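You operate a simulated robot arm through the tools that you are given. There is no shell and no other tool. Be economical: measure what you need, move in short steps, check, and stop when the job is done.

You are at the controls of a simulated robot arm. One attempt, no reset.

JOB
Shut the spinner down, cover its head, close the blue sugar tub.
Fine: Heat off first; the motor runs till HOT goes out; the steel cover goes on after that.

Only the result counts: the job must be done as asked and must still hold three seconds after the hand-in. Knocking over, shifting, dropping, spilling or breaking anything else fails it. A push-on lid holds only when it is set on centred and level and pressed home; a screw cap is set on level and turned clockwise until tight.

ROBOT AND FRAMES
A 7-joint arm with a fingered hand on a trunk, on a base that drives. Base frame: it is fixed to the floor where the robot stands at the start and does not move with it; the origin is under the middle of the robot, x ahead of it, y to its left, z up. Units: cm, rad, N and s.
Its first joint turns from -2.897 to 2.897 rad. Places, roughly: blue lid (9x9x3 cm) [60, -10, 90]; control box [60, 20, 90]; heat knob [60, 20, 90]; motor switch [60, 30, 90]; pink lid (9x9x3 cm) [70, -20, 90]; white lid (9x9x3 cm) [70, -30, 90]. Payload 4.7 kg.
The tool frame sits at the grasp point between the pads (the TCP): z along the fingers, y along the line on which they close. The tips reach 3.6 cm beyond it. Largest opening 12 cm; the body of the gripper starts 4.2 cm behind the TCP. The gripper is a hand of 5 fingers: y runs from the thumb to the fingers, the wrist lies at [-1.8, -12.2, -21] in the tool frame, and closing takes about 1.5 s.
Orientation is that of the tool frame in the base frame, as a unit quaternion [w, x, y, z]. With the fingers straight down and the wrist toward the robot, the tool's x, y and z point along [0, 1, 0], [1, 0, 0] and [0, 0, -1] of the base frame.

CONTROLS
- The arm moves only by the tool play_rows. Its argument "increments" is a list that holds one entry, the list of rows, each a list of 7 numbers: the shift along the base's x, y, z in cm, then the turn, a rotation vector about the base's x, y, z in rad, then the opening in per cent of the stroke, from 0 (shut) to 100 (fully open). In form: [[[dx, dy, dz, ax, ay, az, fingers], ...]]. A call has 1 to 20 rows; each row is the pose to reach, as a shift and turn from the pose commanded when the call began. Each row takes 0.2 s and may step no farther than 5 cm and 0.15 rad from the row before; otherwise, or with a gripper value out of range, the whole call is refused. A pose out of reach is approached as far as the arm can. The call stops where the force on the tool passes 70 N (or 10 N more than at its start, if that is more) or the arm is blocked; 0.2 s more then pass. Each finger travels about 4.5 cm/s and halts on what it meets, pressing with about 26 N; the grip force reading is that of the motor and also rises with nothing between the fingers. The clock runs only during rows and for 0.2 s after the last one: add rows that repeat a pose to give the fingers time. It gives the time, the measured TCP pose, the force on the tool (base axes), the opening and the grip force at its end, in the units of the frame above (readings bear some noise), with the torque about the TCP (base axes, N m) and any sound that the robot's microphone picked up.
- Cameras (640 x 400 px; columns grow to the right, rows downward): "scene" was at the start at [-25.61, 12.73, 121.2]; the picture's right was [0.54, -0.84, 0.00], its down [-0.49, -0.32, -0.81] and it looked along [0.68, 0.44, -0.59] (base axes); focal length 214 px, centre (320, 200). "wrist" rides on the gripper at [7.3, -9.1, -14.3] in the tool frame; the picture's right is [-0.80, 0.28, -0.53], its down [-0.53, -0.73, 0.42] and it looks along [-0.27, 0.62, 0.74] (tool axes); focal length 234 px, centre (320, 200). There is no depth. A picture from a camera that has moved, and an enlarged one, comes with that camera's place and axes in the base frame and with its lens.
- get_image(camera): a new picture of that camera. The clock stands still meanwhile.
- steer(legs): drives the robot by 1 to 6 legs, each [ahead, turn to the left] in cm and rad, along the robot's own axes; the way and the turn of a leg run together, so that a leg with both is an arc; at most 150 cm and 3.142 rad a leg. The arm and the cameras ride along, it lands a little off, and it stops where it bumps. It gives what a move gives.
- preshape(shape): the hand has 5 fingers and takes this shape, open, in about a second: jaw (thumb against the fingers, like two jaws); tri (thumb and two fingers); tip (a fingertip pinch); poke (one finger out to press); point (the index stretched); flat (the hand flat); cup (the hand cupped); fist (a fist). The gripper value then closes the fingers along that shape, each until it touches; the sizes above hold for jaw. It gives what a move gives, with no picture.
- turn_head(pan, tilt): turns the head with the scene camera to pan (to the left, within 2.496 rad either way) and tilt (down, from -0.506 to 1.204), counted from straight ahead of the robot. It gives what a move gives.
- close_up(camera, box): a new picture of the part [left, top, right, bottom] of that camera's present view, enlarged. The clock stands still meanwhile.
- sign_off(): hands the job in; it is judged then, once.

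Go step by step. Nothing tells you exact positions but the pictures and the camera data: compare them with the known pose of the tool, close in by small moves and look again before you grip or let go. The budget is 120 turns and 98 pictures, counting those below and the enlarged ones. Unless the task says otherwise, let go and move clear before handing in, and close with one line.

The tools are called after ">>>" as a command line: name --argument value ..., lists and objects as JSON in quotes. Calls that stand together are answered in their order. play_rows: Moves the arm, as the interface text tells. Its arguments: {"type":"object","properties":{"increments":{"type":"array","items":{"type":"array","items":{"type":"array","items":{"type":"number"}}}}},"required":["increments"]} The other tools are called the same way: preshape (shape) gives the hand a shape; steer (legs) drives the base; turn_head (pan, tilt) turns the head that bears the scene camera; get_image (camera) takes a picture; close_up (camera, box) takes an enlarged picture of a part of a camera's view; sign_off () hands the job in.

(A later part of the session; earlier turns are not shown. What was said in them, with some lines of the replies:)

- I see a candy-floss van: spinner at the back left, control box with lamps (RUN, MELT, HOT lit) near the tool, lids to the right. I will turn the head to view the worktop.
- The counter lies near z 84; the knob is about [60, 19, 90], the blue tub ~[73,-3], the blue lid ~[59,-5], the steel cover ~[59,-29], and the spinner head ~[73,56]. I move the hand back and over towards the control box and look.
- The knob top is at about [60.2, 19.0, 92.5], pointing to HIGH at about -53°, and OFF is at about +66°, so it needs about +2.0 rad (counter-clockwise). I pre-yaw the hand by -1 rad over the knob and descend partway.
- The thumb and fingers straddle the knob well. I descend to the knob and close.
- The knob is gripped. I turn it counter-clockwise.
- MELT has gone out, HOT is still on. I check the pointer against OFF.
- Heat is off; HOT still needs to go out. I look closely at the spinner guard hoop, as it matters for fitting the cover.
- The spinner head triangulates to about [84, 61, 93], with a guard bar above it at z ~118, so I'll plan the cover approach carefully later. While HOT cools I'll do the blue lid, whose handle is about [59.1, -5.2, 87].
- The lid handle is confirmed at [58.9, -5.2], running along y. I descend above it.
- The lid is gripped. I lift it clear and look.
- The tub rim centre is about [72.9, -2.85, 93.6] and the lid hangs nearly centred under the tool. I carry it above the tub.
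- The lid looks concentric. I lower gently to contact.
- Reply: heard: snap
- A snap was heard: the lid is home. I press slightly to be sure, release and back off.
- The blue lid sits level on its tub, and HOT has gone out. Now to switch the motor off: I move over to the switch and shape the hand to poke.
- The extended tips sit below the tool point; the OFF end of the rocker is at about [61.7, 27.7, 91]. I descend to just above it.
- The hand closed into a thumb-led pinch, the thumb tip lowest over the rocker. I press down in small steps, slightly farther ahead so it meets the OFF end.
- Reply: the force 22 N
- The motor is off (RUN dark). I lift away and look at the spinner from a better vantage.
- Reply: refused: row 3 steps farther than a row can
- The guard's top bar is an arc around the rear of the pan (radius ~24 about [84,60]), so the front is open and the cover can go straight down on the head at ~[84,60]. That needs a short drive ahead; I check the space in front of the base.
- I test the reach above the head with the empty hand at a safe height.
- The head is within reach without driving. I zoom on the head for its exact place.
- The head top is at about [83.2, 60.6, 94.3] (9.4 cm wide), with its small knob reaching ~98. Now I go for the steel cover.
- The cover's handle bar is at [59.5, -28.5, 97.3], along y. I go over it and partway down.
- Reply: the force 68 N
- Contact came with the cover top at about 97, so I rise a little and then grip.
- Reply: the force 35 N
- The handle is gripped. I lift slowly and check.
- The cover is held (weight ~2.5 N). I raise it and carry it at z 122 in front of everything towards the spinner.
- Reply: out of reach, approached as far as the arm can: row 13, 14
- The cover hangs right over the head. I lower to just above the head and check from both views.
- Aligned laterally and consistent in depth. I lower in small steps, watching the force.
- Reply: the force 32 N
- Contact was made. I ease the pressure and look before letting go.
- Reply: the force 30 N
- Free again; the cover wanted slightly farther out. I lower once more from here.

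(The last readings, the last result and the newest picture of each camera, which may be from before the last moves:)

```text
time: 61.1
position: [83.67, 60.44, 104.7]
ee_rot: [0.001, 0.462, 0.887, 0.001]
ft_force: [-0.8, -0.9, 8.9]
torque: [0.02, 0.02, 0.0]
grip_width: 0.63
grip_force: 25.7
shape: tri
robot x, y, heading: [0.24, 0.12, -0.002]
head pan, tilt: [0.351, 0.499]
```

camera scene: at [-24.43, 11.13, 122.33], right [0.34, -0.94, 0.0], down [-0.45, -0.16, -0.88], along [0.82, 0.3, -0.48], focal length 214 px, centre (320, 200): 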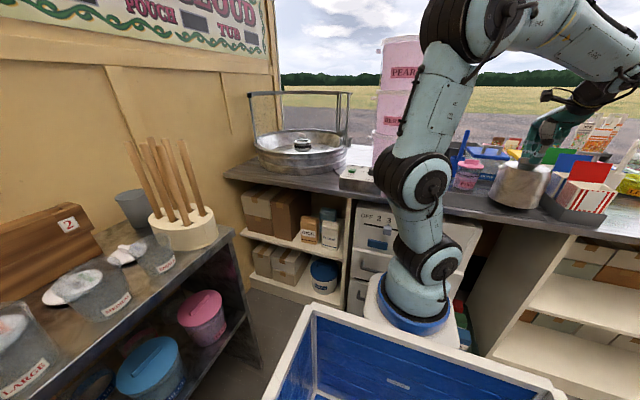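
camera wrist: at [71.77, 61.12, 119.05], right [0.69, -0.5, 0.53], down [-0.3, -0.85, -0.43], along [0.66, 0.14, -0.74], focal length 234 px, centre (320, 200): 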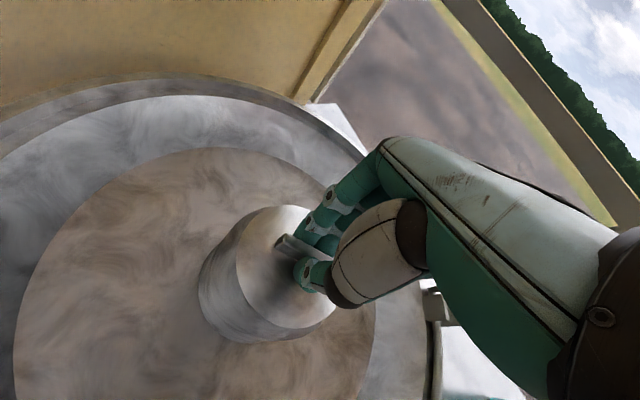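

>>> close_up --camera "wrist" --box '[180, 190, 350, 360]'

>>> close_up --camera "scene" --box '[280, 110, 340, 160]'

```text
2.35 times, centred on (265, 275) of wrist
camera zoom: at [72.1, 61.29, 119.08], right [0.69, -0.5, 0.53], down [-0.29, -0.85, -0.43], along [0.66, 0.14, -0.74], focal length 551 px, centre (449, 24)
```

zoom: 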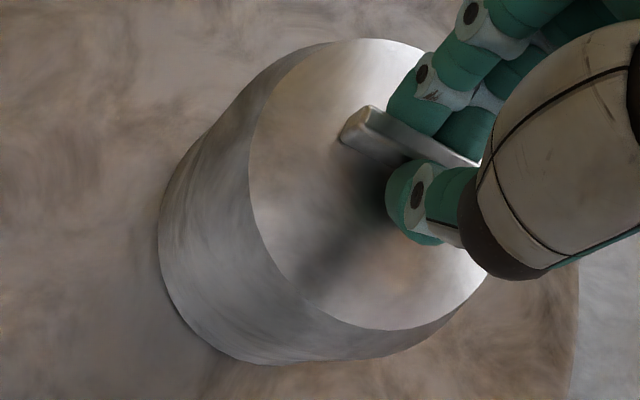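

```text
8.00 times, centred on (310, 135) of scene
camera zoom: at [-24.46, 11.13, 122.33], right [0.34, -0.94, 0.0], down [-0.45, -0.16, -0.88], along [0.82, 0.3, -0.48], focal length 1716 px, centre (400, 720)
```

zoom: 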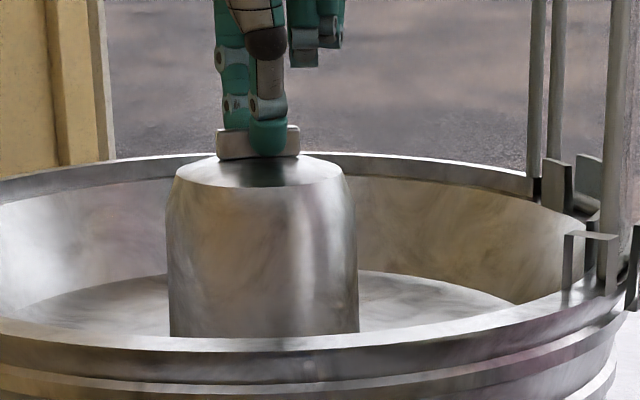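

The cover stands level with a thin contact line. I press lightly to be sure it's home, relax, then open.

>>> play_rows --increments '[[[0, 0, -0.3, 0, 0, 0, 0], [0, 0, -0.6, 0, 0, 0, 0]]]'

```text
time: 61.7
position: [83.63, 60.5, 104.49]
ee_rot: [0.002, 0.463, 0.886, 0.004]
ft_force: [5.2, 3.1, 36.9]
torque: [0.02, 0.01, -0.01]
grip_width: 0.75
grip_force: 26.4
shape: tri
robot x, y, heading: [0.06, -0.25, -0.003]
head pan, tilt: [0.351, 0.499]
```

>>> play_rows --increments '[[[0, 0, 0.4, 0, 0, 0, 0], [0, 0, 0.7, 0, 0, 0, 0], [0, 0, 0.7, 0, 0, 0, 12], [0, 0, 0.7, 0, 0, 0, 25], [0, 0, 0.7, 0, 0, 0, 35], [0, 0, 0.7, 0, 0, 0, 45], [0, 0, 0.7, 0, 0, 0, 45]]]'

>>> close_up --camera "wrist" --box '[180, 190, 350, 360]'

```text
time: 63.3
position: [83.73, 60.61, 104.37]
ee_rot: [0.0, 0.463, 0.886, 0.0]
ft_force: [1.8, 1.6, 5.7]
torque: [-0.06, 0.13, 0.0]
grip_width: 4.97
grip_force: 0.1
shape: jaw
robot x, y, heading: [0.09, -0.12, 0.0]
head pan, tilt: [0.351, 0.499]
```

```text
2.35 times, centred on (265, 275) of wrist
camera zoom: at [72.15, 61.36, 118.79], right [0.69, -0.5, 0.53], down [-0.3, -0.86, -0.42], along [0.66, 0.14, -0.74], focal length 551 px, centre (449, 24)
```

zoom: 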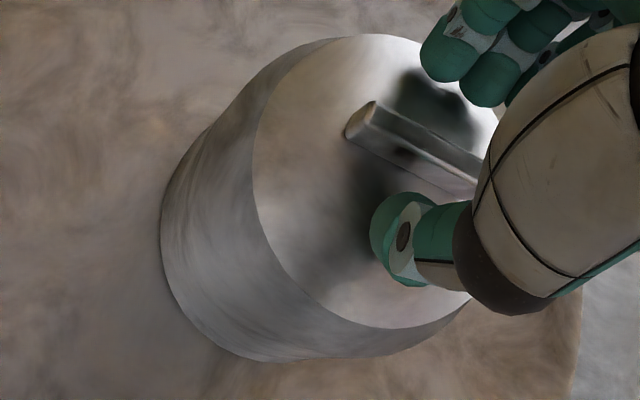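

Released. I lift straight up and then back away.

>>> play_rows --increments '[[[0, 0, 1, 0, 0, 0, 45], [0, 0, 3, 0, 0, 0, 45], [0, 0, 6, 0, 0, 0, 45], [0, 0, 10, 0, 0, 0, 45], [-2, -1.5, 13, 0, 0, 0, 45], [-5, -4, 15, 0, 0, 0, 45], [-9, -6.5, 15, 0, 0, 0, 45], [-13, -9, 15, 0, 0, 0, 45], [-17, -11.5, 15, 0, 0, 0, 45], [-21, -14, 15, 0, 0, 0, 45], [-25, -16.5, 15, 0, 0, 0, 45], [-29, -19, 15, 0, 0, 0, 45]]]'

>>> get_image --camera "wrist"

>>> get_image --camera "scene"

>>> close_up --camera "scene" --box '[240, 80, 440, 200]'

```text
time: 65.9
position: [54.74, 41.52, 119.44]
ee_rot: [-0.001, 0.461, 0.887, -0.001]
ft_force: [-0.1, 1.1, -1.4]
torque: [-0.04, 0.04, -0.05]
grip_width: 5.16
grip_force: 0.0
shape: jaw
robot x, y, heading: [0.13, 0.12, -0.001]
head pan, tilt: [0.351, 0.499]
```

```text
15 pictures are left
camera wrist: at [43.21, 42.39, 133.88], right [0.69, -0.5, 0.53], down [-0.3, -0.86, -0.42], along [0.66, 0.14, -0.74], focal length 234 px, centre (320, 200)
```

wrist: 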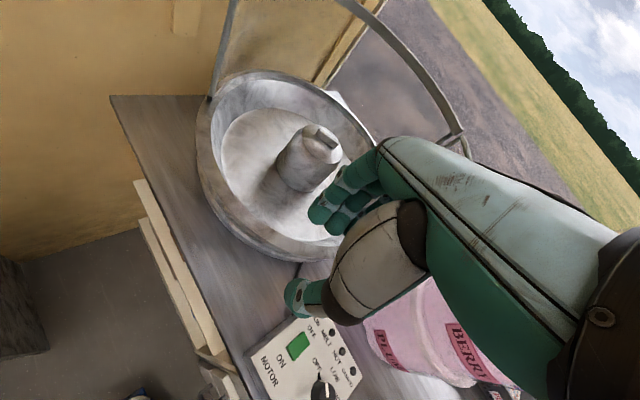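

```text
14 pictures are left
camera scene: at [-24.4, 11.17, 122.33], right [0.34, -0.94, 0.0], down [-0.45, -0.16, -0.88], along [0.82, 0.3, -0.48], focal length 214 px, centre (320, 200)
```

scene: 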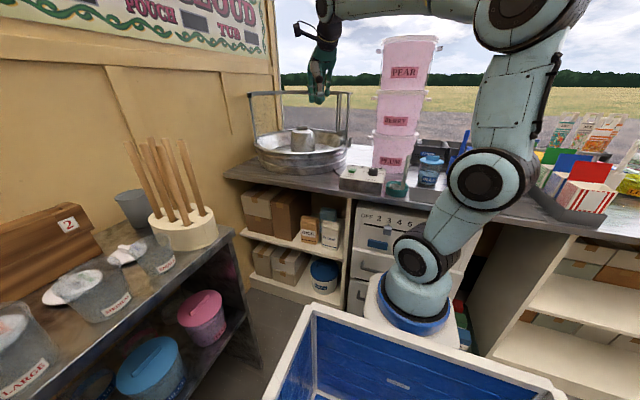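

```text
3.20 times, centred on (340, 140) of scene
camera zoom: at [-24.4, 11.17, 122.33], right [0.34, -0.94, 0.0], down [-0.45, -0.16, -0.88], along [0.82, 0.3, -0.48], focal length 686 px, centre (256, 392)
```

zoom: 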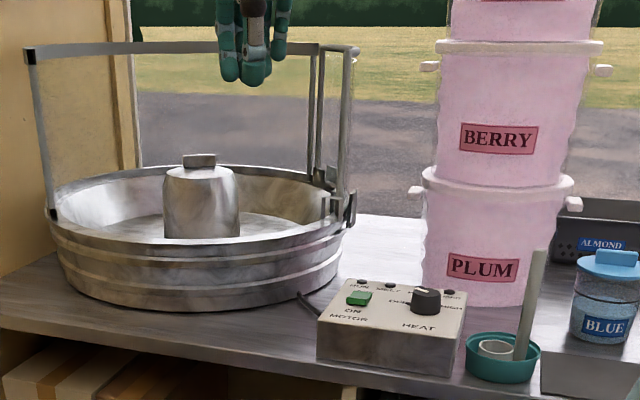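

The cover stands level over the head, all lamps are out, the knob points to OFF, and the blue tub is closed. The hand is clear, so I hand in.

>>> sign_off

```text
The job is handed in.
```

The spinner is shut down (heat first, then the motor once HOT went out), the steel cover stands over its head, and the blue sugar tub's lid is snapped on.
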